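You operate a simulated robot arm through the tools that you are given. There is no shell and no other tool.

Carry out the task below with a simulated two-armed robot. There is one attempt and no reset: what you move stays moved.

TASK
Shut off the tool air, vent it, park the orange hose and turn the regulator down to 2.
Fine: vent to nought before the hose is drawn.

Only the result counts: the job must be done as asked and must still hold three seconds after the hand-in. Knocking over, shifting, dropping, spilling or breaking anything else fails it.

THE ROBOT
Two 7-joint arms with fingered hands on one trunk that stands fixed in place. Base frame: the origin is at the foot of the trunk, x ahead of it, y to its left, z up. Lengths are in m, angles in rad, forces in N, time in s.
The left shoulder is at [0.06, 0.177, 0.95], the right one opposite. Each reaches about 1 m from its shoulder. Payload 4 kg a hand.
Tool frame (each hand has its own): the origin (TCP) lies between the finger pads and is the grasp point; the fingertips stand 0.037 m ahead of it; z points along the fingers, y is the line along which they close. The gripper opens to 0.124 m; its body begins 0.043 m behind the TCP. The gripper is a hand of 3 fingers: y runs from the thumb to the fingers, the wrist lies at [-0.015, -0.108, -0.202] in the tool frame, and closing takes about 1.5 s.
Orientation is told as [roll, pitch, yaw] about the base's x, y, z axes, in that order, counted from this pose: with the fingers straight down and the wrist toward the robot, the tool's x, y and z point along [0, 1, 0], [1, 0, 0] and [0, 0, -1] of the base frame.

THE INTERFACE
- The arms move only by the tool drive_tool. It takes "left_deltas", "right_deltas" or both (then of equal length, played together; a hand with none holds still); each is text: rows parted by semicolons, each of 6 numbers parted by spaces: the shift along the base's x, y, z in m, then the turn, a rotation vector about the base's x, y, z in rad. In form: dx dy dz ax ay az; .... A call has 1 to 20 rows; each row is the pose to reach, as a shift and turn from the pose commanded when the call began. "left_gripper" and "right_gripper" are, for a hand that has rows, the opening, from 0 (shut) to 1 (fully open), set as the call begins (left out, the last holds). Each row takes 0.2 s and may step no farther than 0.05 m and 0.15 rad from the row before; otherwise, or with a gripper value out of range, the whole call is refused. Where a pose cannot be reached the arm comes as near as it can. A force on the tool above 40 N (or 10 N above the force at the start of the call, whichever is more), or a blocked arm, ends the call early, and 0.2 s more pass. Each finger travels about 0.072 m/s and halts on what it meets, pressing with about 24 N; the grip force reading is that of the motor and also rises with nothing between the fingers. The clock runs only during rows and for 0.2 s after the last one: add rows that repeat a pose to give the fingers time. The reply holds the time, the measured pose of the TCP, the force on the tool along the base axes, the opening and the grip force, in the units named above and with some noise, with the torque about the TCP (base axes, N m) and any sound that the robot's microphone picked up.
- Cameras (640 x 400 px; columns grow to the right, rows downward): "scene" is now at [0.0568, -0.0092, 1.6089]; the picture's right is [-0.10, -0.99, 0.00], its down [-0.58, 0.06, -0.81] and it looks along [0.80, -0.08, -0.59] (base axes); focal length 320 px, centre (320, 200). "left" rides on the left gripper at [-0.064, -0.076, -0.137] in its tool frame; the picture's right is [-0.84, -0.26, 0.48], its down [0.48, -0.76, 0.43] and it looks along [0.26, 0.60, 0.76] (tool axes); focal length 256 px, centre (320, 200). "right" rides on the right gripper at [0.064, -0.076, -0.137] in its tool frame; the picture's right is [-0.84, 0.26, -0.48], its down [-0.48, -0.76, 0.43] and it looks along [-0.26, 0.60, 0.76] (tool axes); focal length 256 px, centre (320, 200). There is no depth. A picture from a camera that has moved, and an enlarged one, comes with that camera's place and axes in the base frame and with its lens.
- grab_frame(camera): a new picture of that camera. It takes no simulated time.
- slide_trunk(by): slides the trunk up (or, below 0, down) by that many m; the arms and the scene camera ride with it, the base frame stays. It gives what a move gives, with no picture.
- curl_fingers(index, middle, thumb_bend, thumb_turn, hand): sets how far each is bent, from 0 (flat) to 1 (curled in); at 0.3 the hand is open as for a grip, at 0.7 the pads meet at the TCP. One left out holds its place. A second passes; each finger stops where it meets its share of the squeeze, and holds until it gets a number again. A gripper value or a shape takes the hand back. It gives what a move gives, with no picture; readings hold the bend of each and the force on the fingers (four entries, about 0 where the hand has none), thumb and palm. thumb_turn goes from beside the hand (0) to across from the fingers (1), as for a grip.
- set_grasp(shape, hand): the hand has 3 fingers and takes this shape, open, in about a second: jaw (thumb against the fingers, like two jaws); tri (thumb and two fingers); tip (a fingertip pinch); poke (one finger out to press); point (the index stretched); flat (the hand flat); cup (the hand cupped); fist (a fist). The gripper value then closes the fingers along that shape, each until it touches; the sizes above hold for jaw. It gives what a move gives, with no picture.
- turn_head(pan, tilt): turns the head with the scene camera to pan (to the left, within 1.501 rad either way) and tilt (down, from -0.506 to 1.204), counted from straight ahead of the robot. It gives what a move gives.
- enlarge(camera, box): a new picture of the part [left, top, right, bottom] of that camera's present view, enlarged. It takes no simulated time.
- hand_in(): hands the job in; it is judged then, once.

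Places have to be worked out from the pictures, the camera data and where the tool is seen. Open the grippers and draw the arms clear of the work before you hand the job in, unless the task says otherwise.

The tools are called after "Request:" by a JSON object that holds its "fn" and its "kwargs". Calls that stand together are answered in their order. drive_tool: Moves the arms, as the interface text tells. Its arguments: {"type":"object","properties":{"left_deltas":{"type":"string"},"left_gripper":{"type":"number"},"right_deltas":{"type":"string"},"right_gripper":{"type":"number"}},"required":[]} The other tools are called the same way: slide_trunk (by) moves the trunk up or down; set_grasp (shape, hand) gives the hand a shape; curl_fingers (index, middle, thumb_bend, thumb_turn, hand) moves the fingers one by one; turn_head (pan, tilt) turns the head that bears the scene camera; grab_frame (camera) takes a picture; enlarge (camera, box) takes an enlarged picture of a part of a camera's view; hand_in () hands the job in.

At the start:

```text
clock: 0.0
left_eef_pos: [0.5747, 0.0589, 1.329]
left_ee_rot: [-0.001, 0.0, -0.001]
left_wrist_force: [0.6, -0.3, -0.4]
left_wrist_torque: [0.03, -0.03, 0.02]
left_opening: 0.1235
left_grip_force: 0.1
left_shape: jaw
left_bend: [0.3, 0.3, 0.3, 0.98]
left_finger forces: [0.1, 0.0, 0.0, 0.1, 0.0, 0.1]
right_eef_pos: [0.389, -0.3474, 1.2869]
right_ee_rot: [-0.001, 0.001, 0.001]
right_wrist_force: [0.5, 0.2, 0.1]
right_wrist_torque: [-0.02, 0.02, 0.0]
right_opening: 0.1235
right_grip_force: 0.0
right_shape: jaw
right_bend: [0.3, 0.3, 0.3, 0.98]
right_finger forces: [0.0, 0.0, 0.0, 0.0, 0.0, 0.1]
trunk travel left (down, up): [-0.475, 0.115]
head pan, tilt (commanded): [-0.105, 0.628]
```

scene: 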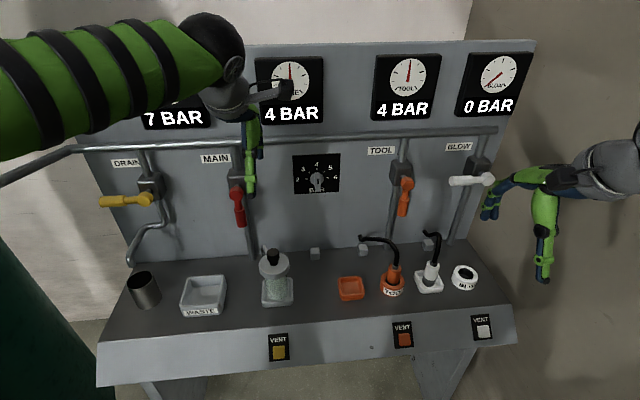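
right: 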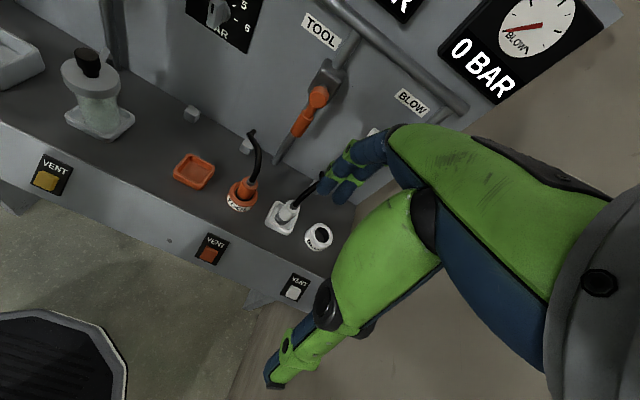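
left: 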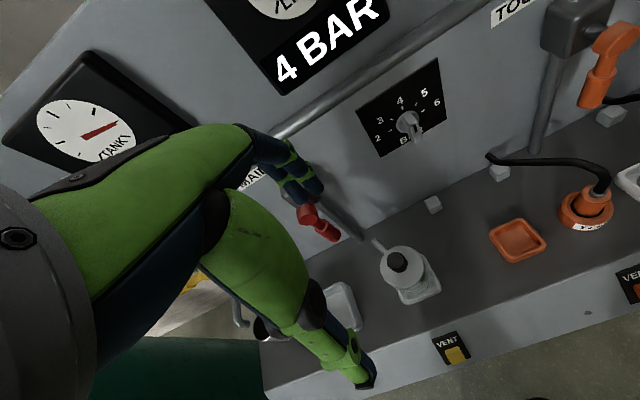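

I start by looking closely at the bench: valves, gauges, regulator, hose, and vent buttons.

Request:
{"fn": "enlarge", "kwargs": {"camera": "scene", "box": [340, 130, 520, 300]}}

Request:
{"fn": "enlarge", "kwargs": {"camera": "scene", "box": [240, 40, 440, 220]}}

Request:
{"fn": "enlarge", "kwargs": {"camera": "scene", "box": [300, 230, 520, 370]}}

Request:
{"fn": "enlarge", "kwargs": {"camera": "right", "box": [140, 60, 380, 310]}}

```text
2.35 times, centred on (430, 215) of scene
camera zoom: at [0.0568, -0.0092, 1.6089], right [-0.1, -0.99, 0.0], down [-0.58, 0.06, -0.81], along [0.8, -0.08, -0.59], focal length 754 px, centre (61, 165)
```

zoom: 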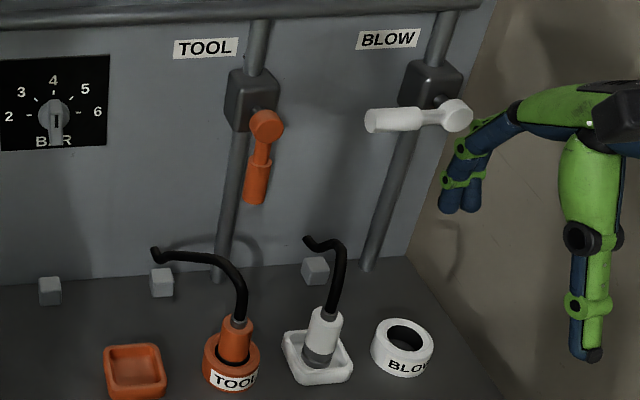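

```text
2.22 times, centred on (340, 130) of scene
camera zoom: at [0.0568, -0.0092, 1.6089], right [-0.1, -0.99, 0.0], down [-0.58, 0.06, -0.81], along [0.8, -0.08, -0.59], focal length 712 px, centre (276, 356)
```

zoom: 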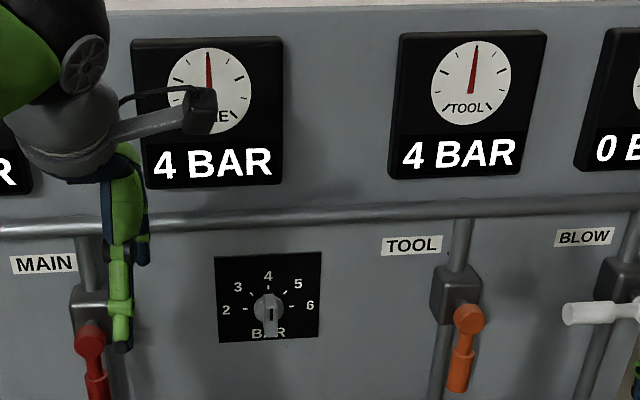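

```text
2.86 times, centred on (410, 300) of scene
camera zoom: at [0.0568, -0.0092, 1.6089], right [-0.1, -0.99, 0.0], down [-0.58, 0.06, -0.81], along [0.8, -0.08, -0.59], focal length 915 px, centre (63, -86)
```

zoom: 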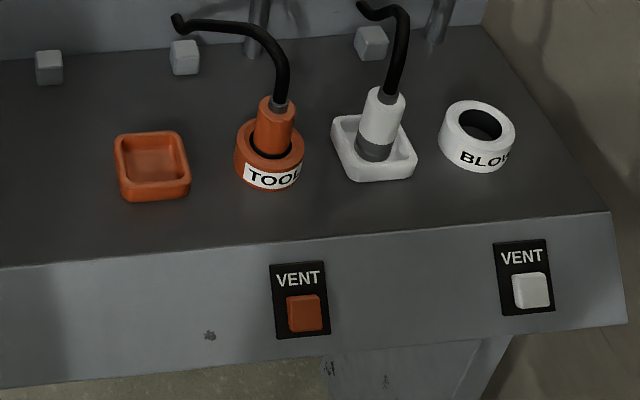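

```text
1.60 times, centred on (260, 185) of right
camera zoom: at [0.3122, -0.282, 1.4265], right [0.26, -0.84, 0.48], down [-0.76, -0.48, -0.43], along [0.6, -0.26, -0.76], focal length 410 px, centre (416, 224)
```

zoom: 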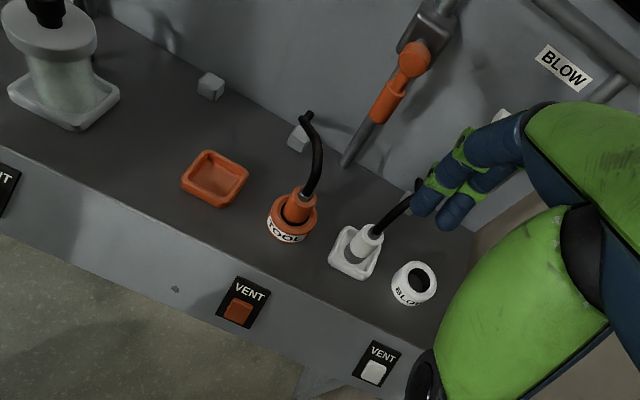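

The tool gauge reads 4 bar and the orange TOOL lever hangs along its pipe (open). The closed BLOW lever points left across its pipe. Next I look at the regulator knob and the plug/tray details more closely from the wrist cameras.

Request:
{"fn": "enlarge", "kwargs": {"camera": "left", "box": [340, 50, 460, 170]}}

Request:
{"fn": "enlarge", "kwargs": {"camera": "scene", "box": [285, 145, 350, 200]}}

Request:
{"fn": "enlarge", "kwargs": {"camera": "left", "box": [470, 140, 640, 310]}}

Request:
{"fn": "enlarge", "kwargs": {"camera": "scene", "box": [330, 225, 490, 305]}}

```text
3.33 times, centred on (400, 110) of left
camera zoom: at [0.4999, -0.0054, 1.4662], right [-0.26, -0.84, -0.48], down [-0.76, 0.48, -0.43], along [0.6, 0.26, -0.76], focal length 853 px, centre (53, 500)
```

zoom: 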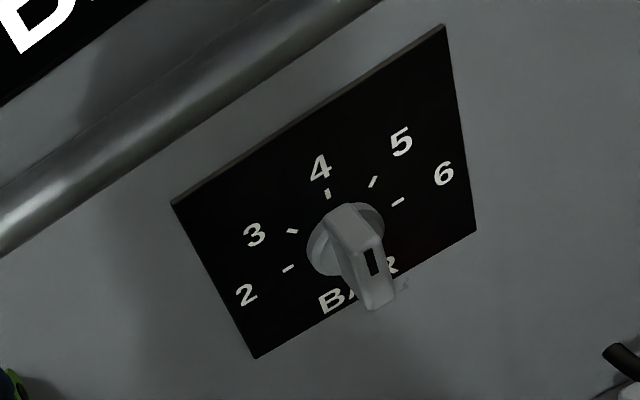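

```text
7.27 times, centred on (318, 172) of scene
camera zoom: at [0.0568, -0.0092, 1.6089], right [-0.1, -0.99, 0.0], down [-0.58, 0.06, -0.81], along [0.8, -0.08, -0.59], focal length 2330 px, centre (338, 400)
```

zoom: 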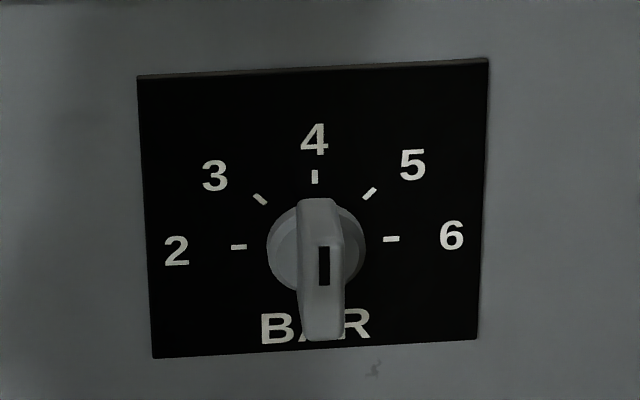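

```text
2.35 times, centred on (555, 225) of left
camera zoom: at [0.4999, -0.0054, 1.4662], right [-0.26, -0.84, -0.48], down [-0.76, 0.48, -0.43], along [0.6, 0.26, -0.76], focal length 602 px, centre (-233, 141)
```

zoom: 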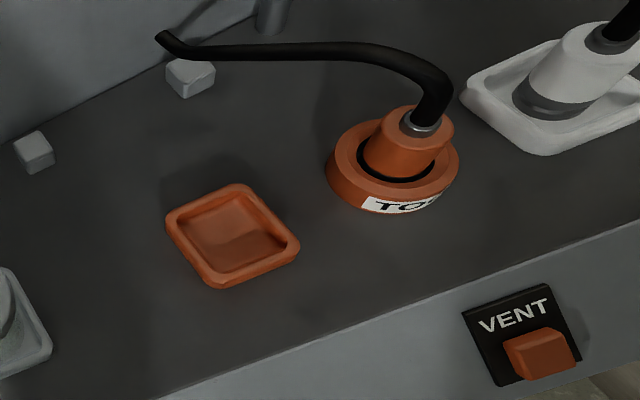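

```text
4.00 times, centred on (410, 265) of scene
camera zoom: at [0.0568, -0.0092, 1.6089], right [-0.1, -0.99, 0.0], down [-0.58, 0.06, -0.81], along [0.8, -0.08, -0.59], focal length 1281 px, centre (-40, -60)
```

zoom: 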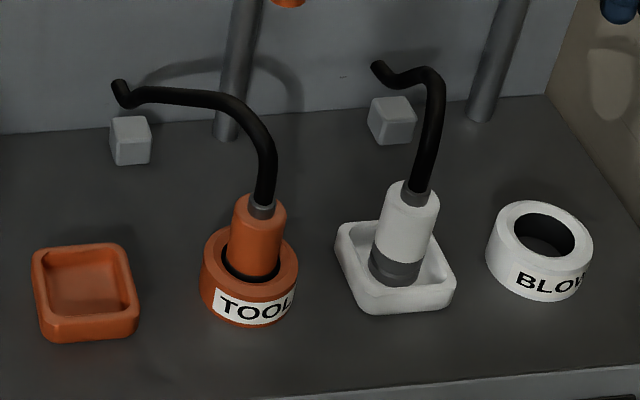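

Judged places: TOOL lever pivot about (0.742,-0.311,1.147), tip about (0.725,-0.310,1.053). Vent button about (0.50,-0.28,0.81), plug about (0.641,-0.281,0.92), orange tray about (0.645,-0.165,0.85) and knob about (0.82,-0.08,1.125). I turn the right hand to point forward with its closing line horizontal, stopping short of the lever.

Request:
{"fn": "drive_tool", "kwargs": {"right_deltas": "0.0107 0.0025 -0.0145 -0.0806 -0.0806 0.0806; 0.0215 0.0049 -0.0289 -0.1612 -0.1612 0.1612; 0.0322 0.0074 -0.0434 -0.2418 -0.2418 0.2418; 0.0429 0.0099 -0.0579 -0.3225 -0.3225 0.3225; 0.0537 0.0123 -0.0723 -0.4031 -0.4031 0.4031; 0.0644 0.0148 -0.0868 -0.4837 -0.4837 0.4837; 0.0751 0.0173 -0.1013 -0.5643 -0.5643 0.5643; 0.0859 0.0197 -0.1157 -0.6449 -0.6449 0.6449; 0.0966 0.0222 -0.1302 -0.7255 -0.7255 0.7255; 0.1073 0.0247 -0.1447 -0.8061 -0.8061 0.8061; 0.1181 0.0271 -0.1591 -0.8867 -0.8867 0.8867; 0.1288 0.0296 -0.1736 -0.9674 -0.9674 0.9674; 0.1395 0.0321 -0.1881 -1.048 -1.048 1.048; 0.1503 0.0345 -0.2025 -1.1286 -1.1286 1.1286; 0.161 0.037 -0.217 -1.2092 -1.2092 1.2092", "right_gripper": 0.6}}

Request:
{"fn": "grab_frame", "kwargs": {"camera": "scene"}}

Request:
{"fn": "grab_frame", "kwargs": {"camera": "right"}}

```text
clock: 3.2
left_eef_pos: [0.5757, 0.0594, 1.3277]
left_ee_rot: [0.0, 0.0, 0.0]
left_wrist_force: [0.6, 0.1, 0.0]
left_wrist_torque: [0.04, 0.02, -0.01]
left_opening: 0.1236
left_grip_force: 0.1
left_shape: jaw
left_bend: [0.3, 0.3, 0.3, 0.98]
left_finger forces: [0.1, 0.1, 0.0, 0.0, 0.0, 0.1]
right_eef_pos: [0.5492, -0.3096, 1.0698]
right_ee_rot: [-1.574, 0.0, 1.572]
right_wrist_force: [-0.3, -0.4, -0.2]
right_wrist_torque: [0.01, -0.01, 0.03]
right_opening: 0.0748
right_grip_force: 0.0
right_shape: jaw
right_bend: [0.38, 0.42, 0.53, 0.99]
right_finger forces: [0.0, 0.0, 0.0, 0.1, 0.1, 0.0]
right hand out of reach, approached as far as the arm can: row 8, 9, 10, 11, 12
trunk travel left (down, up): [-0.475, 0.115]
head pan, tilt (commanded): [-0.105, 0.628]
```

```text
taken
camera scene: at [0.0576, -0.0096, 1.6089], right [-0.1, -0.99, 0.0], down [-0.59, 0.06, -0.81], along [0.8, -0.08, -0.59], focal length 320 px, centre (320, 200)
```

scene: 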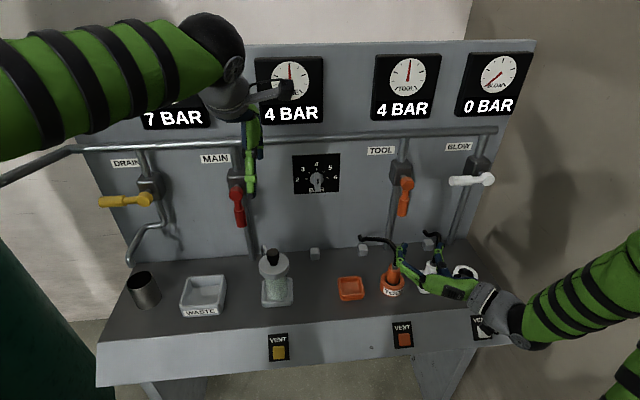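

```text
taken
camera right: at [0.4132, -0.3849, 1.0083], right [-0.48, 0.26, 0.84], down [0.43, -0.76, 0.48], along [0.76, 0.6, 0.26], focal length 256 px, centre (320, 200)
```

right: 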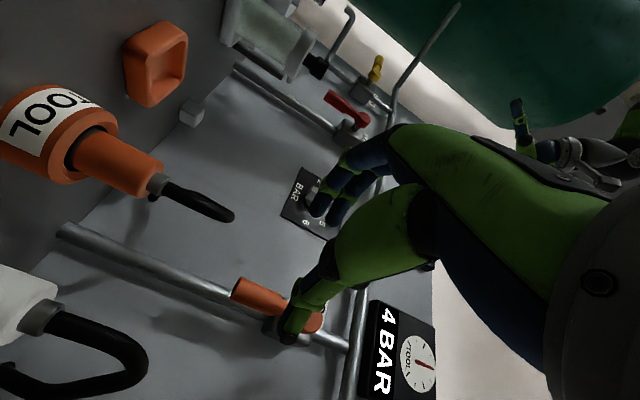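

The right hand now points forward at (0.549,-0.310,1.070). I enlarge the scene to see the fingers against the lever.

Request:
{"fn": "enlarge", "kwargs": {"camera": "scene", "box": [340, 140, 540, 340]}}

Request:
{"fn": "enlarge", "kwargs": {"camera": "right", "box": [200, 120, 440, 370]}}

```text
2.00 times, centred on (440, 240) of scene
camera zoom: at [0.0576, -0.0096, 1.6089], right [-0.1, -0.99, 0.0], down [-0.59, 0.06, -0.81], along [0.8, -0.08, -0.59], focal length 641 px, centre (80, 120)
```

zoom: 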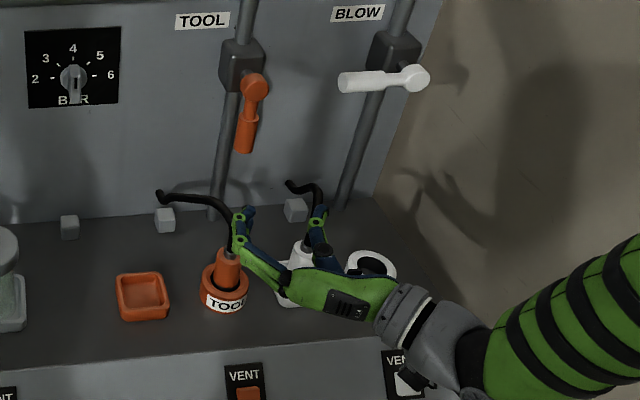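

```text
1.60 times, centred on (320, 245) of right
camera zoom: at [0.4132, -0.3849, 1.0083], right [-0.48, 0.26, 0.84], down [0.43, -0.76, 0.48], along [0.76, 0.6, 0.26], focal length 410 px, centre (320, 128)
```

zoom: 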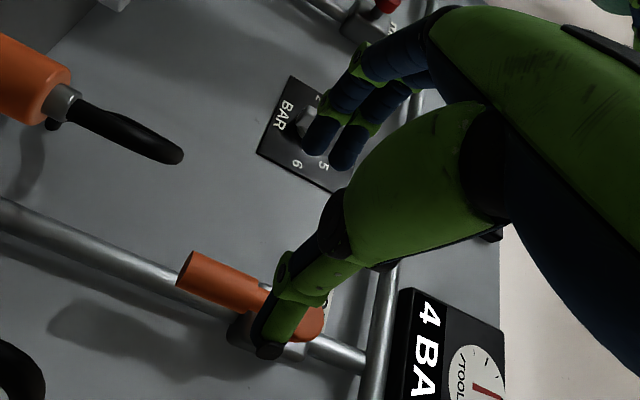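

The gap between thumb and fingers is centred on y≈-0.311, the lever's line. I move straight forward so the lever's lower end sits between them.

Request:
{"fn": "drive_tool", "kwargs": {"right_deltas": "0.03 0 0 0 0 0; 0.06 0 0 0 0 0; 0.09 0 0 0 0 0; 0.115 0 0 0 0 0; 0.14 0 0 0 0 0; 0.16 0 0 0 0 0; 0.16 0 0 0 0 0"}}

Request:
{"fn": "enlarge", "kwargs": {"camera": "scene", "box": [340, 120, 520, 300]}}

Request:
{"fn": "grab_frame", "kwargs": {"camera": "right"}}

```text
clock: 4.8
left_eef_pos: [0.5744, 0.0602, 1.3287]
left_ee_rot: [0.001, 0.0, -0.001]
left_wrist_force: [0.4, -0.3, 0.0]
left_wrist_torque: [0.03, 0.0, 0.0]
left_opening: 0.1237
left_grip_force: 0.1
left_shape: jaw
left_bend: [0.3, 0.3, 0.3, 0.98]
left_finger forces: [0.1, 0.0, 0.1, 0.0, 0.0, 0.0]
right_eef_pos: [0.7095, -0.3097, 1.0701]
right_ee_rot: [-1.571, 0.0, 1.571]
right_wrist_force: [0.2, -0.4, -0.9]
right_wrist_torque: [0.01, 0.0, -0.04]
right_opening: 0.0746
right_grip_force: 0.0
right_shape: jaw
right_bend: [0.38, 0.42, 0.53, 0.99]
right_finger forces: [0.0, 0.1, 0.0, 0.0, 0.0, 0.0]
trunk travel left (down, up): [-0.475, 0.115]
head pan, tilt (commanded): [-0.105, 0.628]
```

```text
2.22 times, centred on (430, 210) of scene
camera zoom: at [0.0568, -0.0092, 1.6089], right [-0.1, -0.99, 0.0], down [-0.58, 0.06, -0.81], along [0.8, -0.08, -0.59], focal length 712 px, centre (76, 178)
```

zoom: 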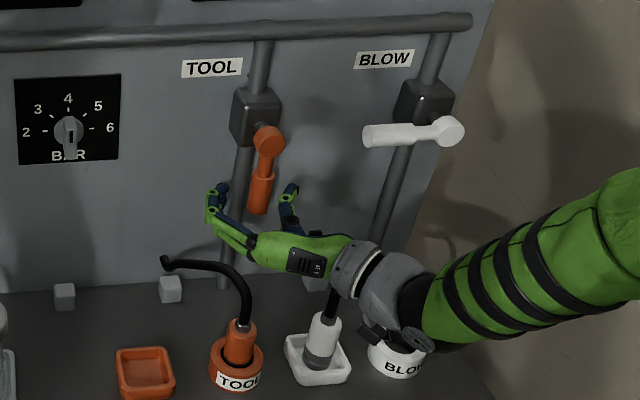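

```text
taken
camera right: at [0.5731, -0.3845, 1.0087], right [-0.48, 0.26, 0.84], down [0.43, -0.76, 0.48], along [0.76, 0.6, 0.26], focal length 256 px, centre (320, 200)
```

right: 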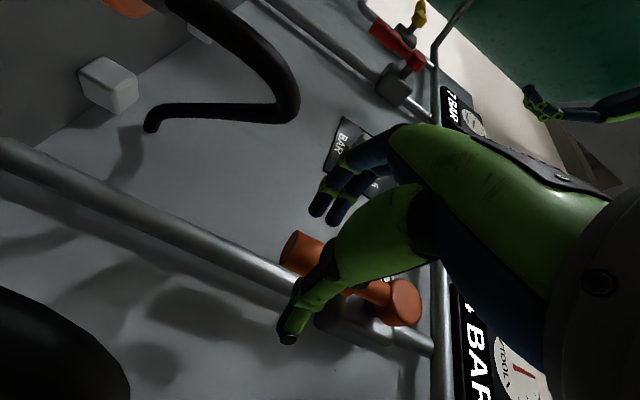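

The lever is between thumb and fingers with no contact force. I narrow the opening to a loose cage and sweep the first half of the arc (down toward left) about the pivot at about (y -0.306, z 1.155), turning the hand about x with it.

Request:
{"fn": "drive_tool", "kwargs": {"right_deltas": "0 0 0 0 0 0; 0 0 0 0 0 0; 0 0 0 0 0 0; 0 0.0161 0.0015 0.14 0 0; 0 0.0275 0.0033 0.28 0 0; 0 0.0386 0.0074 0.42 0 0; 0 0.0491 0.0129 0.56 0 0; 0 0.0587 0.0199 0.70 0 0; 0 0.0673 0.0281 0.84 0 0", "right_gripper": 0.3}}

Request:
{"fn": "enlarge", "kwargs": {"camera": "scene", "box": [340, 120, 520, 300]}}

Request:
{"fn": "grab_frame", "kwargs": {"camera": "right"}}

```text
clock: 6.8
left_eef_pos: [0.5751, 0.0589, 1.3286]
left_ee_rot: [0.0, 0.001, 0.001]
left_wrist_force: [0.4, -0.8, -0.5]
left_wrist_torque: [-0.02, 0.01, 0.0]
left_opening: 0.1234
left_grip_force: 0.0
left_shape: jaw
left_bend: [0.3, 0.3, 0.3, 0.98]
left_finger forces: [0.0, 0.1, 0.0, 0.0, 0.0, 0.0]
right_eef_pos: [0.7082, -0.242, 1.0984]
right_ee_rot: [-1.572, -0.843, 1.569]
right_wrist_force: [-2.5, -3.5, -0.3]
right_wrist_torque: [-0.02, 0.03, -0.06]
right_opening: 0.0393
right_grip_force: 0.1
right_shape: jaw
right_bend: [0.52, 0.55, 0.61, 1.0]
right_finger forces: [0.0, 0.0, 0.0, 0.0, 4.1, 0.1]
trunk travel left (down, up): [-0.475, 0.115]
head pan, tilt (commanded): [-0.105, 0.628]
```

```text
2.22 times, centred on (430, 210) of scene
camera zoom: at [0.0567, -0.0096, 1.6089], right [-0.1, -0.99, 0.0], down [-0.58, 0.06, -0.81], along [0.8, -0.08, -0.59], focal length 712 px, centre (76, 178)
```

zoom: 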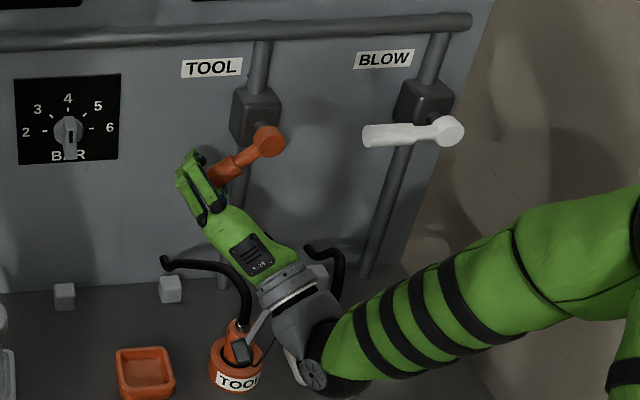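

```text
taken
camera right: at [0.5724, -0.2444, 1.0011], right [-0.48, -0.45, 0.75], down [0.43, -0.87, -0.25], along [0.76, 0.21, 0.62], focal length 256 px, centre (320, 200)
```

right: 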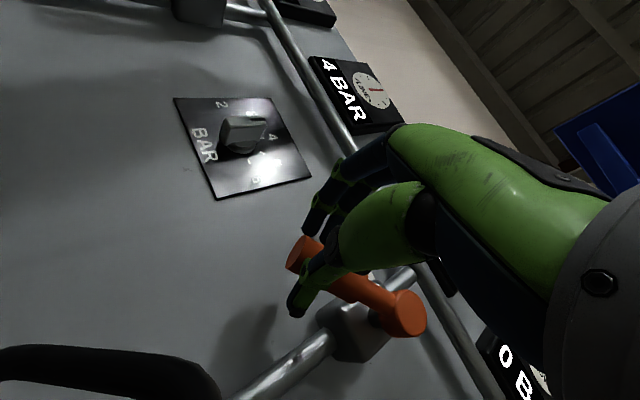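

The lever follows (about 55° round, ~4 N). I continue the arc to just past horizontal.

Request:
{"fn": "drive_tool", "kwargs": {"right_deltas": "0 0.0070 0.0095 0.14 0 0; 0 0.0129 0.0198 0.28 0 0; 0 0.0173 0.0308 0.42 0 0; 0 0.0202 0.0424 0.56 0 0; 0 0.0214 0.0542 0.70 0 0; 0 0.0212 0.0627 0.80 0 0; 0 0.0212 0.0627 0.80 0 0"}}

Request:
{"fn": "enlarge", "kwargs": {"camera": "scene", "box": [340, 30, 540, 220]}}

Request:
{"fn": "grab_frame", "kwargs": {"camera": "right"}}

```text
clock: 8.4
left_eef_pos: [0.5735, 0.058, 1.3285]
left_ee_rot: [0.001, 0.0, 0.001]
left_wrist_force: [0.3, 0.4, 0.6]
left_wrist_torque: [-0.01, -0.03, 0.02]
left_opening: 0.1236
left_grip_force: 0.0
left_shape: jaw
left_bend: [0.3, 0.3, 0.3, 0.98]
left_finger forces: [0.0, 0.0, 0.1, 0.1, 0.0, 0.0]
right_eef_pos: [0.7082, -0.222, 1.1599]
right_ee_rot: [1.517, -1.498, -1.514]
right_wrist_force: [-10.8, -3.6, -17.4]
right_wrist_torque: [-0.11, 0.46, 0.0]
right_opening: 0.0472
right_grip_force: 0.0
right_shape: jaw
right_bend: [0.52, 0.55, 0.57, 1.0]
right_finger forces: [0.1, 0.0, 0.0, 0.0, 19.4, 0.1]
trunk travel left (down, up): [-0.475, 0.115]
head pan, tilt (commanded): [-0.105, 0.628]
```

```text
2.11 times, centred on (440, 125) of scene
camera zoom: at [0.0568, -0.01, 1.6087], right [-0.1, -0.99, 0.0], down [-0.58, 0.06, -0.81], along [0.8, -0.08, -0.59], focal length 674 px, centre (67, 358)
```

zoom: 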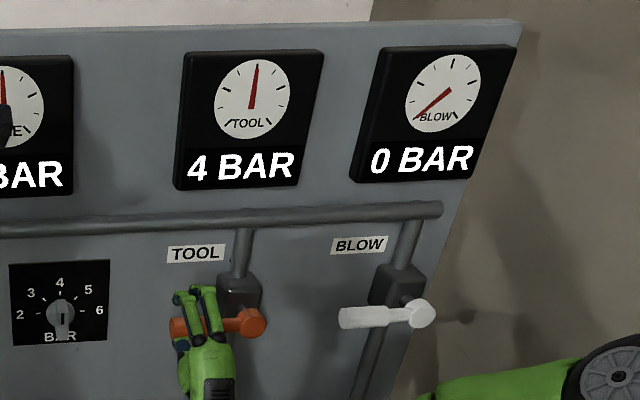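

```text
taken
camera right: at [0.5722, -0.1521, 1.0905], right [-0.48, -0.85, 0.2], down [0.43, -0.43, -0.79], along [0.76, -0.3, 0.57], focal length 256 px, centre (320, 200)
```

right: 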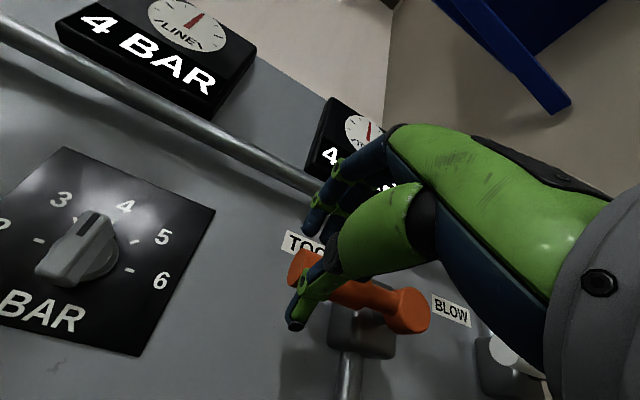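

The lever is across the pipe, parallel to the closed BLOW lever, with ~17 N against a stop. I release the thumb, open, and withdraw straight back while undoing the slight overshoot.

Request:
{"fn": "drive_tool", "kwargs": {"right_deltas": "0 0 -0.006 0 0 0; 0 0 -0.009 0 0 0; 0 0 -0.009 0 0 0; -0.03 0 -0.009 0 0 0; -0.06 0 -0.009 0 0 0; -0.10 0 -0.009 0 0 0; -0.14 0 -0.009 0 0 0; -0.18 0 -0.009 -0.03 0 0; -0.22 0 -0.009 -0.07 0 0; -0.26 -0.01 -0.009 -0.07 0 0; -0.30 -0.03 -0.009 -0.07 0 0", "right_gripper": 0.55}}

Request:
{"fn": "grab_frame", "kwargs": {"camera": "scene"}}

Request:
{"fn": "enlarge", "kwargs": {"camera": "scene", "box": [340, 40, 520, 220]}}

```text
clock: 10.8
left_eef_pos: [0.5738, 0.057, 1.3287]
left_ee_rot: [0.002, 0.001, 0.0]
left_wrist_force: [1.0, 0.0, 0.3]
left_wrist_torque: [0.04, -0.04, 0.01]
left_opening: 0.1239
left_grip_force: 0.1
left_shape: jaw
left_bend: [0.3, 0.3, 0.3, 0.98]
left_finger forces: [0.1, 0.0, 0.0, 0.0, 0.0, 0.0]
right_eef_pos: [0.5136, -0.286, 1.0812]
right_ee_rot: [3.004, -1.568, -3.005]
right_wrist_force: [-1.1, -0.2, 0.5]
right_wrist_torque: [0.0, 0.0, 0.01]
right_opening: 0.0681
right_grip_force: 0.1
right_shape: jaw
right_bend: [0.4, 0.44, 0.54, 0.99]
right_finger forces: [0.0, 0.1, 0.0, 0.0, 0.0, 0.0]
right hand out of reach, approached as far as the arm can: row 8, 9, 10, 11
trunk travel left (down, up): [-0.475, 0.115]
head pan, tilt (commanded): [-0.105, 0.628]
```

```text
taken
camera scene: at [0.0556, -0.0111, 1.609], right [-0.1, -0.99, 0.0], down [-0.58, 0.06, -0.81], along [0.8, -0.08, -0.59], focal length 320 px, centre (320, 200)
```

scene: 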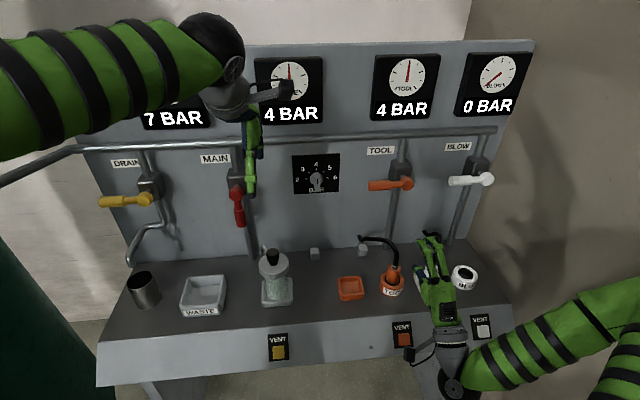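

```text
2.22 times, centred on (430, 130) of scene
camera zoom: at [0.0556, -0.0111, 1.609], right [-0.1, -0.99, 0.0], down [-0.58, 0.06, -0.81], along [0.8, -0.08, -0.59], focal length 712 px, centre (76, 356)
```

zoom: 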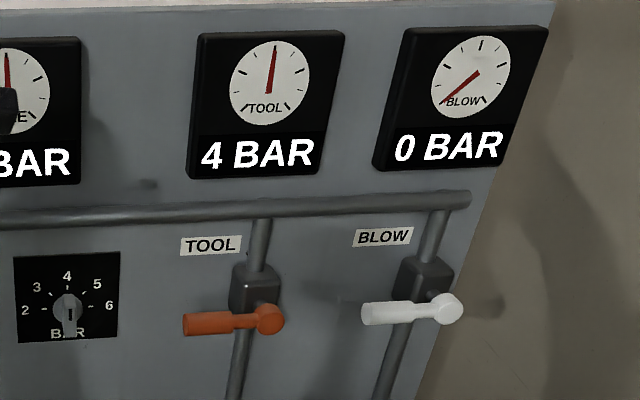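

The lever now stands across the pipe; the TOOL gauge still reads 4 bar until vented. The apron with the VENT button slopes about 40–50°, so I first roll the right hand back to wrist-right, from where a downward-forward press is reachable.

Request:
{"fn": "drive_tool", "kwargs": {"right_deltas": "0.01 0 0 -0.14 0 0; 0.02 0 0 -0.28 0 0; 0.03 0 0 -0.42 0 0; 0.04 0 0 -0.56 0 0; 0.05 0 0 -0.70 0 0; 0.05 0 0 -0.84 0 0; 0.05 0 0 -0.98 0 0; 0.05 0 0 -1.12 0 0; 0.05 0 0 -1.26 0 0; 0.05 0 0 -1.40 0 0; 0.05 0 0 -1.54 0 0; 0.05 0 0 -1.5708 0 0", "right_gripper": 0}}

Request:
{"fn": "grab_frame", "kwargs": {"camera": "scene"}}

Request:
{"fn": "grab_frame", "kwargs": {"camera": "right"}}

```text
clock: 13.4
left_eef_pos: [0.575, 0.0587, 1.3282]
left_ee_rot: [0.001, 0.0, -0.001]
left_wrist_force: [-0.3, -0.3, -0.8]
left_wrist_torque: [0.04, -0.02, 0.02]
left_opening: 0.1235
left_grip_force: 0.0
left_shape: jaw
left_bend: [0.3, 0.3, 0.3, 0.98]
left_finger forces: [0.0, 0.0, 0.0, 0.0, 0.0, 0.0]
right_eef_pos: [0.5661, -0.28, 1.0856]
right_ee_rot: [-1.571, 0.002, 1.57]
right_wrist_force: [0.4, 0.6, -0.3]
right_wrist_torque: [0.0, 0.0, 0.0]
right_opening: 0.0
right_grip_force: 24.2
right_shape: jaw
right_bend: [0.7, 0.7, 0.71, 1.0]
right_finger forces: [0.1, 0.1, 0.0, 0.0, 0.0, 0.0]
trunk travel left (down, up): [-0.475, 0.115]
head pan, tilt (commanded): [-0.105, 0.628]
```

```text
taken
camera scene: at [0.0569, -0.0092, 1.6089], right [-0.1, -0.99, 0.0], down [-0.58, 0.06, -0.81], along [0.8, -0.08, -0.59], focal length 320 px, centre (320, 200)
```

scene: 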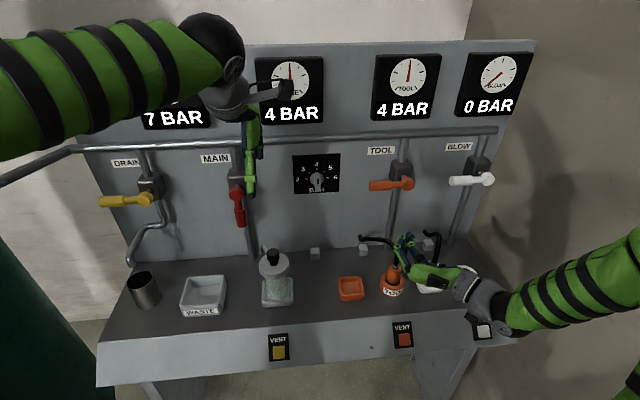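

```text
taken
camera right: at [0.4307, -0.3565, 1.024], right [-0.48, 0.26, 0.84], down [0.43, -0.76, 0.48], along [0.76, 0.6, 0.25], focal length 256 px, centre (320, 200)
```

right: 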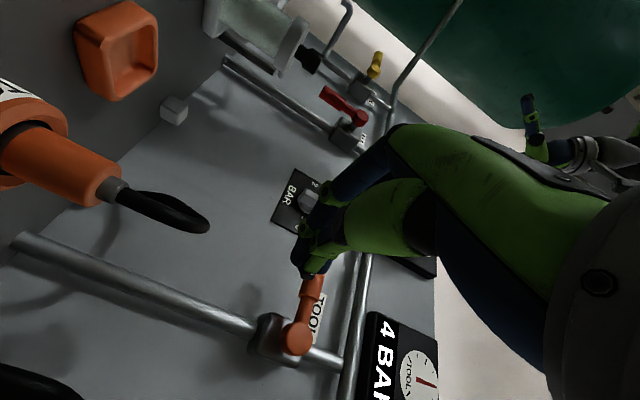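

The hand is at (0.566,-0.280,1.086), fingers shut. I pitch it down-forward about 53° and bring it above the orange VENT button.

Request:
{"fn": "drive_tool", "kwargs": {"right_deltas": "-0.03 0 0 0 0.1324 0; -0.06 0 -0.01 0 0.2648 0; -0.085 0 -0.03 0 0.397 0; -0.105 0 -0.06 0 0.53 0; -0.116 0 -0.09 0 0.662 0; -0.116 0 -0.12 0 0.794 0; -0.116 0 -0.145 0 0.927 0; -0.116 0 -0.145 0 0.927 0"}}

Request:
{"fn": "grab_frame", "kwargs": {"camera": "scene"}}

Request:
{"fn": "grab_frame", "kwargs": {"camera": "right"}}

Request:
{"fn": "enlarge", "kwargs": {"camera": "scene", "box": [360, 270, 480, 390]}}

```text
clock: 15.2
left_eef_pos: [0.5743, 0.058, 1.3292]
left_ee_rot: [0.001, 0.0, 0.0]
left_wrist_force: [0.1, -0.3, 1.1]
left_wrist_torque: [0.04, 0.0, 0.01]
left_opening: 0.1235
left_grip_force: 0.0
left_shape: jaw
left_bend: [0.3, 0.3, 0.3, 0.98]
left_finger forces: [0.0, 0.1, 0.0, 0.0, 0.0, 0.0]
right_eef_pos: [0.4503, -0.2779, 0.9417]
right_ee_rot: [-0.642, -0.002, 1.57]
right_wrist_force: [0.6, -0.9, 0.4]
right_wrist_torque: [0.0, 0.01, 0.02]
right_opening: 0.0
right_grip_force: 24.3
right_shape: jaw
right_bend: [0.7, 0.7, 0.71, 1.0]
right_finger forces: [0.1, 0.0, 0.0, 0.0, 0.1, 0.0]
right hand out of reach, approached as far as the arm can: row 3, 4, 5
trunk travel left (down, up): [-0.475, 0.115]
head pan, tilt (commanded): [-0.105, 0.628]
```

```text
taken
camera scene: at [0.0566, -0.0091, 1.6089], right [-0.1, -0.99, 0.0], down [-0.58, 0.06, -0.81], along [0.8, -0.08, -0.59], focal length 320 px, centre (320, 200)
```

scene: 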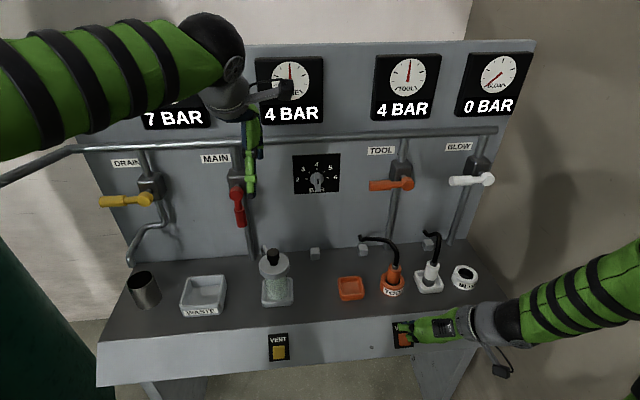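

```text
taken
camera right: at [0.318, -0.3545, 1.0139], right [0.38, 0.26, 0.89], down [0.65, -0.76, -0.06], along [0.66, 0.6, -0.46], focal length 256 px, centre (320, 200)
```

right: 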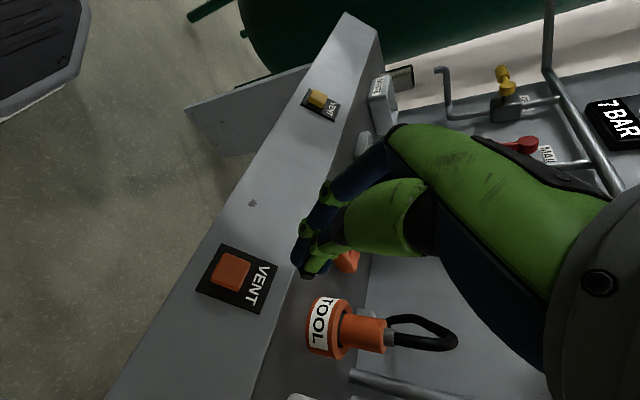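

```text
3.33 times, centred on (420, 330) of scene
camera zoom: at [0.0566, -0.0091, 1.6089], right [-0.1, -0.99, 0.0], down [-0.58, 0.06, -0.81], along [0.8, -0.08, -0.59], focal length 1068 px, centre (-13, -233)
```

zoom: 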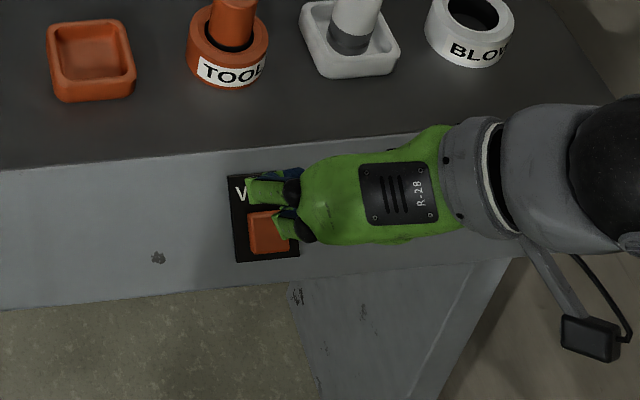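

Triangulated with both cameras, the VENT button top is at about (0.494,-0.279,0.818) on a slope facing up and toward me. I lower the closed fingertips to ~2 cm short of it along the press line.

Request:
{"fn": "drive_tool", "kwargs": {"right_deltas": "0.0025 0 -0.02 0 0 0; 0.005 0 -0.04 0 0 0; 0.0075 -0.001 -0.06 0 0 0; 0.0095 -0.001 -0.078 0 0 0; 0.0095 -0.001 -0.078 0 0 0"}}

Request:
{"fn": "enlarge", "kwargs": {"camera": "scene", "box": [360, 270, 480, 390]}}

Request:
{"fn": "grab_frame", "kwargs": {"camera": "right"}}

```text
clock: 16.4
left_eef_pos: [0.5752, 0.0583, 1.3287]
left_ee_rot: [0.0, -0.001, 0.0]
left_wrist_force: [-0.3, -1.2, -0.5]
left_wrist_torque: [-0.01, 0.01, 0.01]
left_opening: 0.1239
left_grip_force: 0.1
left_shape: jaw
left_bend: [0.3, 0.3, 0.3, 0.98]
left_finger forces: [0.1, 0.1, 0.0, 0.0, 0.0, 0.1]
right_eef_pos: [0.46, -0.2811, 0.8627]
right_ee_rot: [-0.645, -0.001, 1.57]
right_wrist_force: [-0.2, 0.1, 0.2]
right_wrist_torque: [0.02, -0.01, -0.03]
right_opening: 0.0
right_grip_force: 24.5
right_shape: jaw
right_bend: [0.7, 0.7, 0.71, 1.0]
right_finger forces: [0.0, 0.1, 0.1, 0.0, 0.0, 0.1]
trunk travel left (down, up): [-0.475, 0.115]
head pan, tilt (commanded): [-0.105, 0.628]
```

```text
3.33 times, centred on (420, 330) of scene
camera zoom: at [0.0568, -0.0091, 1.6089], right [-0.1, -0.99, 0.0], down [-0.58, 0.06, -0.81], along [0.8, -0.08, -0.59], focal length 1068 px, centre (-13, -233)
```

zoom: 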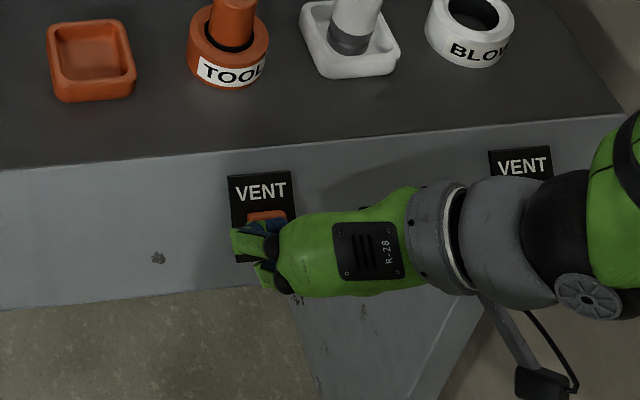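

```text
taken
camera right: at [0.327, -0.357, 0.9351], right [0.38, 0.26, 0.89], down [0.65, -0.76, -0.06], along [0.66, 0.6, -0.46], focal length 256 px, centre (320, 200)
```

right: 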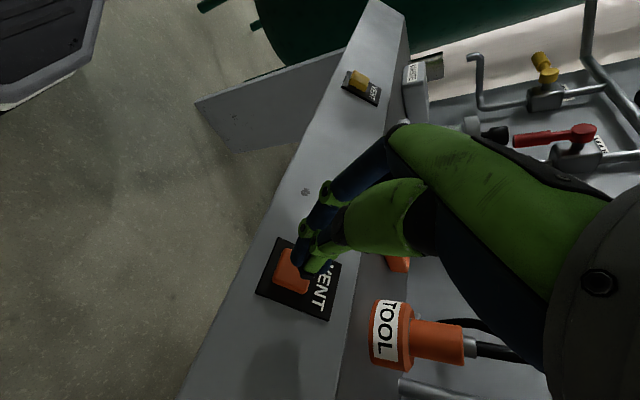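

The tips are about 2 cm off the button. I press along the slope's normal in small steps and hold.

Request:
{"fn": "drive_tool", "kwargs": {"right_deltas": "0.006 0 -0.008 0 0 0; 0.0108 0 -0.0144 0 0 0; 0.0138 0 -0.0184 0 0 0; 0.0162 0 -0.0216 0 0 0; 0.018 0 -0.024 0 0 0"}}

Request:
{"fn": "grab_frame", "kwargs": {"camera": "scene"}}

Request:
{"fn": "enlarge", "kwargs": {"camera": "scene", "box": [360, 270, 480, 390]}}

Request:
{"fn": "grab_frame", "kwargs": {"camera": "right"}}

```text
clock: 17.6
left_eef_pos: [0.5725, 0.0599, 1.3298]
left_ee_rot: [-0.001, -0.002, -0.001]
left_wrist_force: [0.5, -0.1, -0.4]
left_wrist_torque: [0.02, -0.03, 0.0]
left_opening: 0.1237
left_grip_force: 0.0
left_shape: jaw
left_bend: [0.3, 0.3, 0.3, 0.98]
left_finger forces: [0.0, 0.0, 0.0, 0.0, 0.0, 0.1]
right_eef_pos: [0.4761, -0.2808, 0.8419]
right_ee_rot: [-0.648, 0.0, 1.572]
right_wrist_force: [-15.7, 3.2, 23.6]
right_wrist_torque: [0.02, -0.29, 0.1]
right_opening: 0.0002
right_grip_force: 23.4
right_shape: jaw
right_bend: [0.7, 0.7, 0.7, 1.0]
right_finger forces: [0.0, 35.5, 0.0, 0.0, 0.0, 0.0]
trunk travel left (down, up): [-0.475, 0.115]
head pan, tilt (commanded): [-0.105, 0.628]
heard: click
```

```text
taken
camera scene: at [0.0538, -0.0081, 1.6094], right [-0.1, -0.99, 0.0], down [-0.58, 0.06, -0.81], along [0.81, -0.09, -0.59], focal length 320 px, centre (320, 200)
```

scene: 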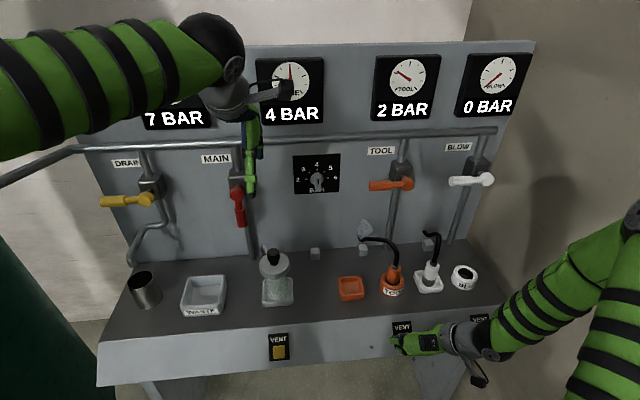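

```text
3.33 times, centred on (420, 330) of scene
camera zoom: at [0.0538, -0.0081, 1.6094], right [-0.1, -0.99, 0.0], down [-0.58, 0.06, -0.81], along [0.81, -0.09, -0.59], focal length 1068 px, centre (-13, -233)
```

zoom: 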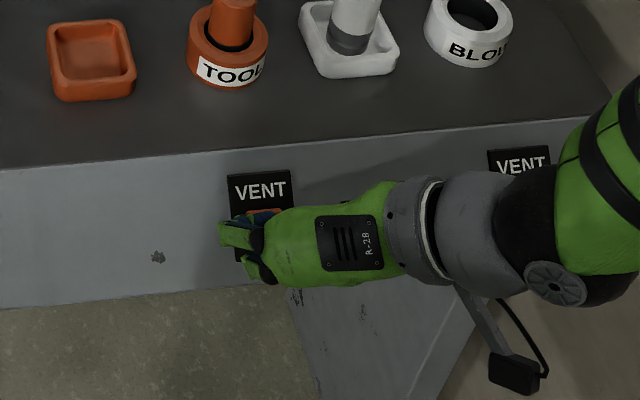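

```text
taken
camera right: at [0.344, -0.356, 0.9136], right [0.38, 0.26, 0.89], down [0.65, -0.76, -0.06], along [0.66, 0.6, -0.45], focal length 256 px, centre (320, 200)
```

right: 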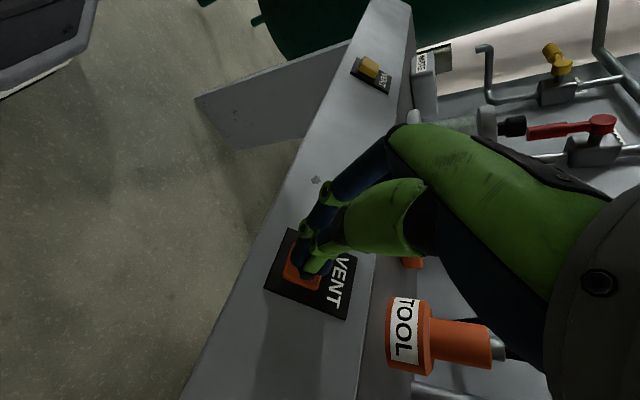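

A click sounded and the TOOL gauge is falling (2 bar). I hold the button down until it reaches zero.

Request:
{"fn": "drive_tool", "kwargs": {"right_deltas": "0 0 0 0 0 0; 0 0 0 0 0 0; 0 0 0 0 0 0; 0 0 0 0 0 0; 0 0 0 0 0 0; 0 0 0 0 0 0; 0 0 0 0 0 0; 0 0 0 0 0 0; 0 0 0 0 0 0; 0 0 0 0 0 0"}}

Request:
{"fn": "enlarge", "kwargs": {"camera": "scene", "box": [240, 40, 540, 220]}}

```text
clock: 19.8
left_eef_pos: [0.5711, 0.0613, 1.3307]
left_ee_rot: [-0.002, -0.002, 0.0]
left_wrist_force: [0.2, 0.3, -0.1]
left_wrist_torque: [-0.01, 0.0, -0.02]
left_opening: 0.1236
left_grip_force: 0.1
left_shape: jaw
left_bend: [0.3, 0.3, 0.3, 0.98]
left_finger forces: [0.1, 0.1, 0.0, 0.1, 0.0, 0.1]
right_eef_pos: [0.4764, -0.2799, 0.8408]
right_ee_rot: [-0.646, 0.001, 1.573]
right_wrist_force: [-18.2, 7.2, 26.4]
right_wrist_torque: [0.1, -0.31, 0.21]
right_opening: 0.0
right_grip_force: 24.2
right_shape: jaw
right_bend: [0.7, 0.7, 0.7, 1.0]
right_finger forces: [0.1, 37.4, 0.0, 0.0, 0.0, 0.1]
trunk travel left (down, up): [-0.475, 0.115]
head pan, tilt (commanded): [-0.105, 0.628]
```

```text
2.13 times, centred on (390, 130) of scene
camera zoom: at [0.0537, -0.0077, 1.6091], right [-0.1, -0.99, 0.0], down [-0.58, 0.06, -0.81], along [0.81, -0.09, -0.59], focal length 683 px, centre (171, 349)
```

zoom: 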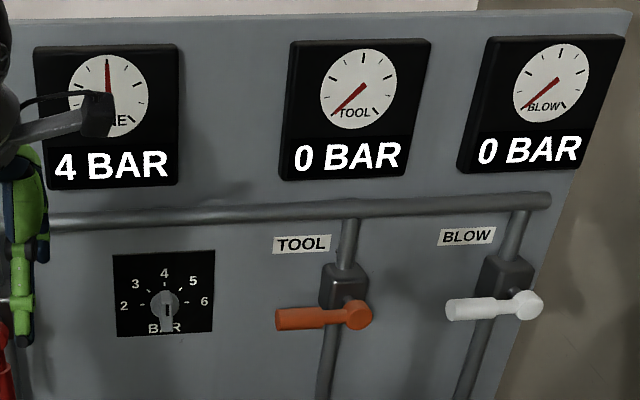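

The TOOL gauge reads 0 BAR with its needle at the zero mark. I hold a moment longer, then back off the button along its normal and rise.

Request:
{"fn": "drive_tool", "kwargs": {"right_deltas": "0 0 0 0 0 0; 0 0 0 0 0 0; 0 0 0 0 0 0; 0 0 0 0 0 0; -0.006 0 0.008 0 0 0; -0.018 0 0.024 0 0 0; -0.03 0 0.05 0 0 0; -0.03 0 0.09 0 0 0; -0.03 0 0.13 0 0 0; -0.03 0 0.16 0 0 0"}}

Request:
{"fn": "grab_frame", "kwargs": {"camera": "scene"}}

Request:
{"fn": "enlarge", "kwargs": {"camera": "scene", "box": [330, 220, 490, 320]}}

Request:
{"fn": "grab_frame", "kwargs": {"camera": "right"}}

```text
clock: 22.0
left_eef_pos: [0.5734, 0.0586, 1.3289]
left_ee_rot: [-0.001, 0.0, 0.0]
left_wrist_force: [-0.6, -1.3, -0.2]
left_wrist_torque: [-0.02, -0.01, 0.01]
left_opening: 0.1236
left_grip_force: 0.1
left_shape: jaw
left_bend: [0.3, 0.3, 0.3, 0.98]
left_finger forces: [0.0, 0.0, 0.1, 0.0, 0.0, 0.1]
right_eef_pos: [0.4492, -0.2831, 1.0003]
right_ee_rot: [-0.644, 0.002, 1.572]
right_wrist_force: [-0.6, -0.2, 0.1]
right_wrist_torque: [-0.03, -0.03, 0.02]
right_opening: 0.0
right_grip_force: 24.3
right_shape: jaw
right_bend: [0.7, 0.7, 0.71, 1.0]
right_finger forces: [0.1, 0.0, 0.0, 0.0, 0.1, 0.0]
trunk travel left (down, up): [-0.475, 0.115]
head pan, tilt (commanded): [-0.105, 0.628]
```

```text
taken
camera scene: at [0.0562, -0.0089, 1.6089], right [-0.1, -0.99, 0.0], down [-0.58, 0.06, -0.81], along [0.8, -0.08, -0.59], focal length 320 px, centre (320, 200)
```

scene: 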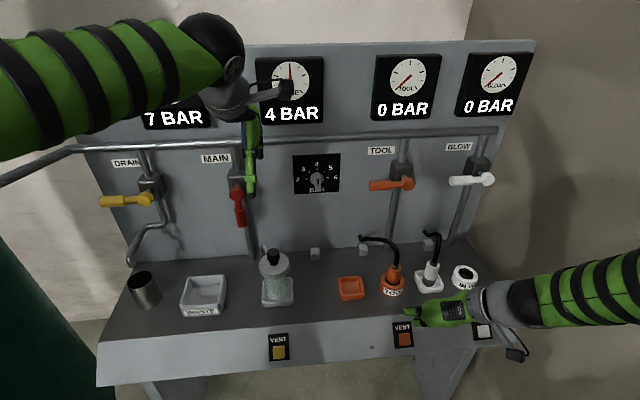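

```text
4.00 times, centred on (410, 270) of scene
camera zoom: at [0.0562, -0.0089, 1.6089], right [-0.1, -0.99, 0.0], down [-0.58, 0.06, -0.81], along [0.8, -0.08, -0.59], focal length 1281 px, centre (-40, -80)
```

zoom: 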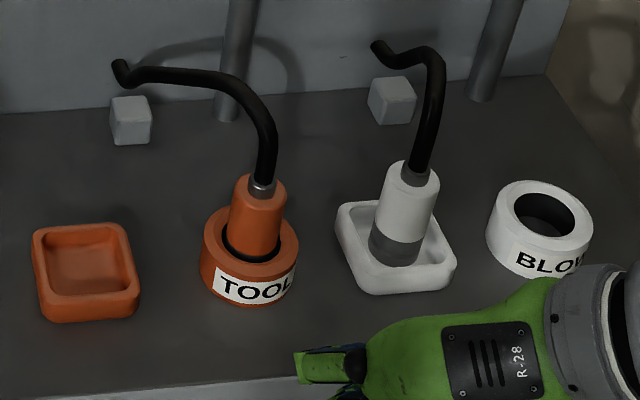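

```text
taken
camera right: at [0.316, -0.3582, 1.0723], right [0.38, 0.26, 0.89], down [0.65, -0.76, -0.06], along [0.66, 0.6, -0.46], focal length 256 px, centre (320, 200)
```

right: 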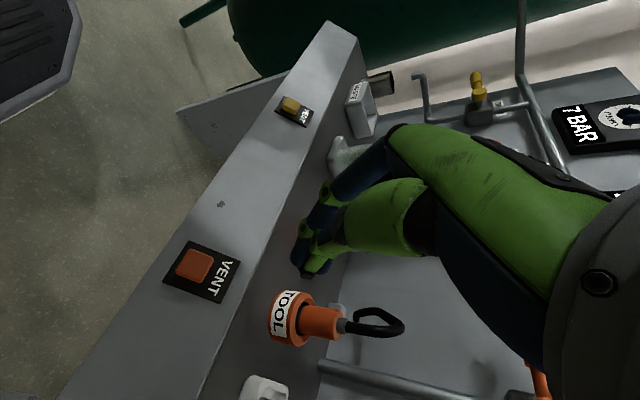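

The vent holds: TOOL reads 0. Triangulated, the plug's top is at about (0.638,-0.279,0.941), gripping height about 0.92. I part-open the hand, shallow its pitch to about 25° and stop in front of the plug.

Request:
{"fn": "drive_tool", "kwargs": {"right_deltas": "0.03 0 0 0 -0.1228 0; 0.06 0.002 -0.01 0 -0.2455 0; 0.085 0.004 -0.025 0 -0.368 0; 0.098 0.004 -0.038 0 -0.491 0; 0.098 0.004 -0.038 0 -0.491 0", "right_gripper": 0.55}}

Request:
{"fn": "enlarge", "kwargs": {"camera": "scene", "box": [340, 200, 500, 320]}}

Request:
{"fn": "grab_frame", "kwargs": {"camera": "right"}}

Request:
{"fn": "enlarge", "kwargs": {"camera": "left", "box": [470, 120, 640, 310]}}

```text
clock: 23.2
left_eef_pos: [0.5745, 0.0593, 1.3295]
left_ee_rot: [-0.001, -0.001, -0.001]
left_wrist_force: [0.3, 0.5, 0.0]
left_wrist_torque: [-0.02, 0.03, -0.01]
left_opening: 0.1236
left_grip_force: 0.2
left_shape: jaw
left_bend: [0.3, 0.3, 0.3, 0.98]
left_finger forces: [0.0, 0.0, 0.0, 0.0, 0.1, 0.0]
right_eef_pos: [0.5474, -0.279, 0.9616]
right_ee_rot: [-1.135, -0.001, 1.572]
right_wrist_force: [-0.1, 0.4, -1.4]
right_wrist_torque: [0.02, 0.0, 0.0]
right_opening: 0.068
right_grip_force: 0.0
right_shape: jaw
right_bend: [0.4, 0.44, 0.55, 1.0]
right_finger forces: [0.1, 0.1, 0.0, 0.0, 0.1, 0.1]
trunk travel left (down, up): [-0.475, 0.115]
head pan, tilt (commanded): [-0.105, 0.628]
```

```text
3.33 times, centred on (420, 260) of scene
camera zoom: at [0.0566, -0.009, 1.6089], right [-0.1, -0.99, 0.0], down [-0.58, 0.06, -0.81], along [0.8, -0.08, -0.59], focal length 1068 px, centre (-13, 0)
```

zoom: 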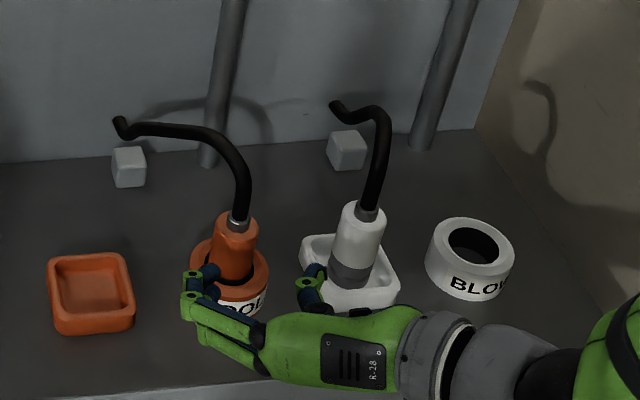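

```text
taken
camera right: at [0.3957, -0.3541, 0.9625], right [-0.08, 0.26, 0.96], down [0.6, -0.76, 0.26], along [0.8, 0.6, -0.09], focal length 256 px, centre (320, 200)
```

right: 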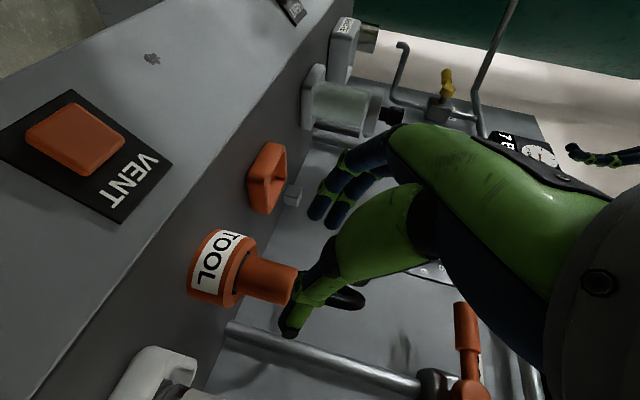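

```text
2.11 times, centred on (555, 215) of left
camera zoom: at [0.4997, -0.0052, 1.4663], right [-0.26, -0.84, -0.48], down [-0.76, 0.48, -0.43], along [0.6, 0.26, -0.76], focal length 539 px, centre (-175, 168)
```

zoom: 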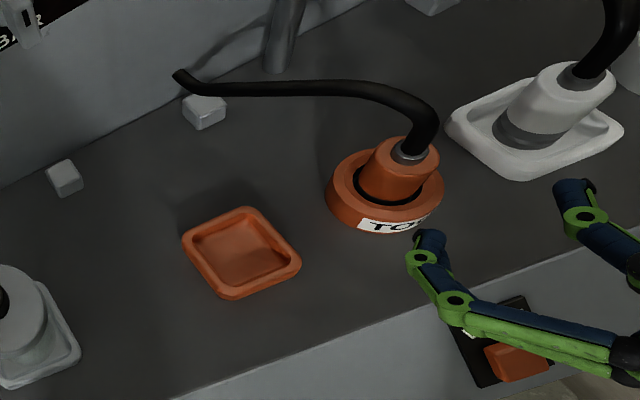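

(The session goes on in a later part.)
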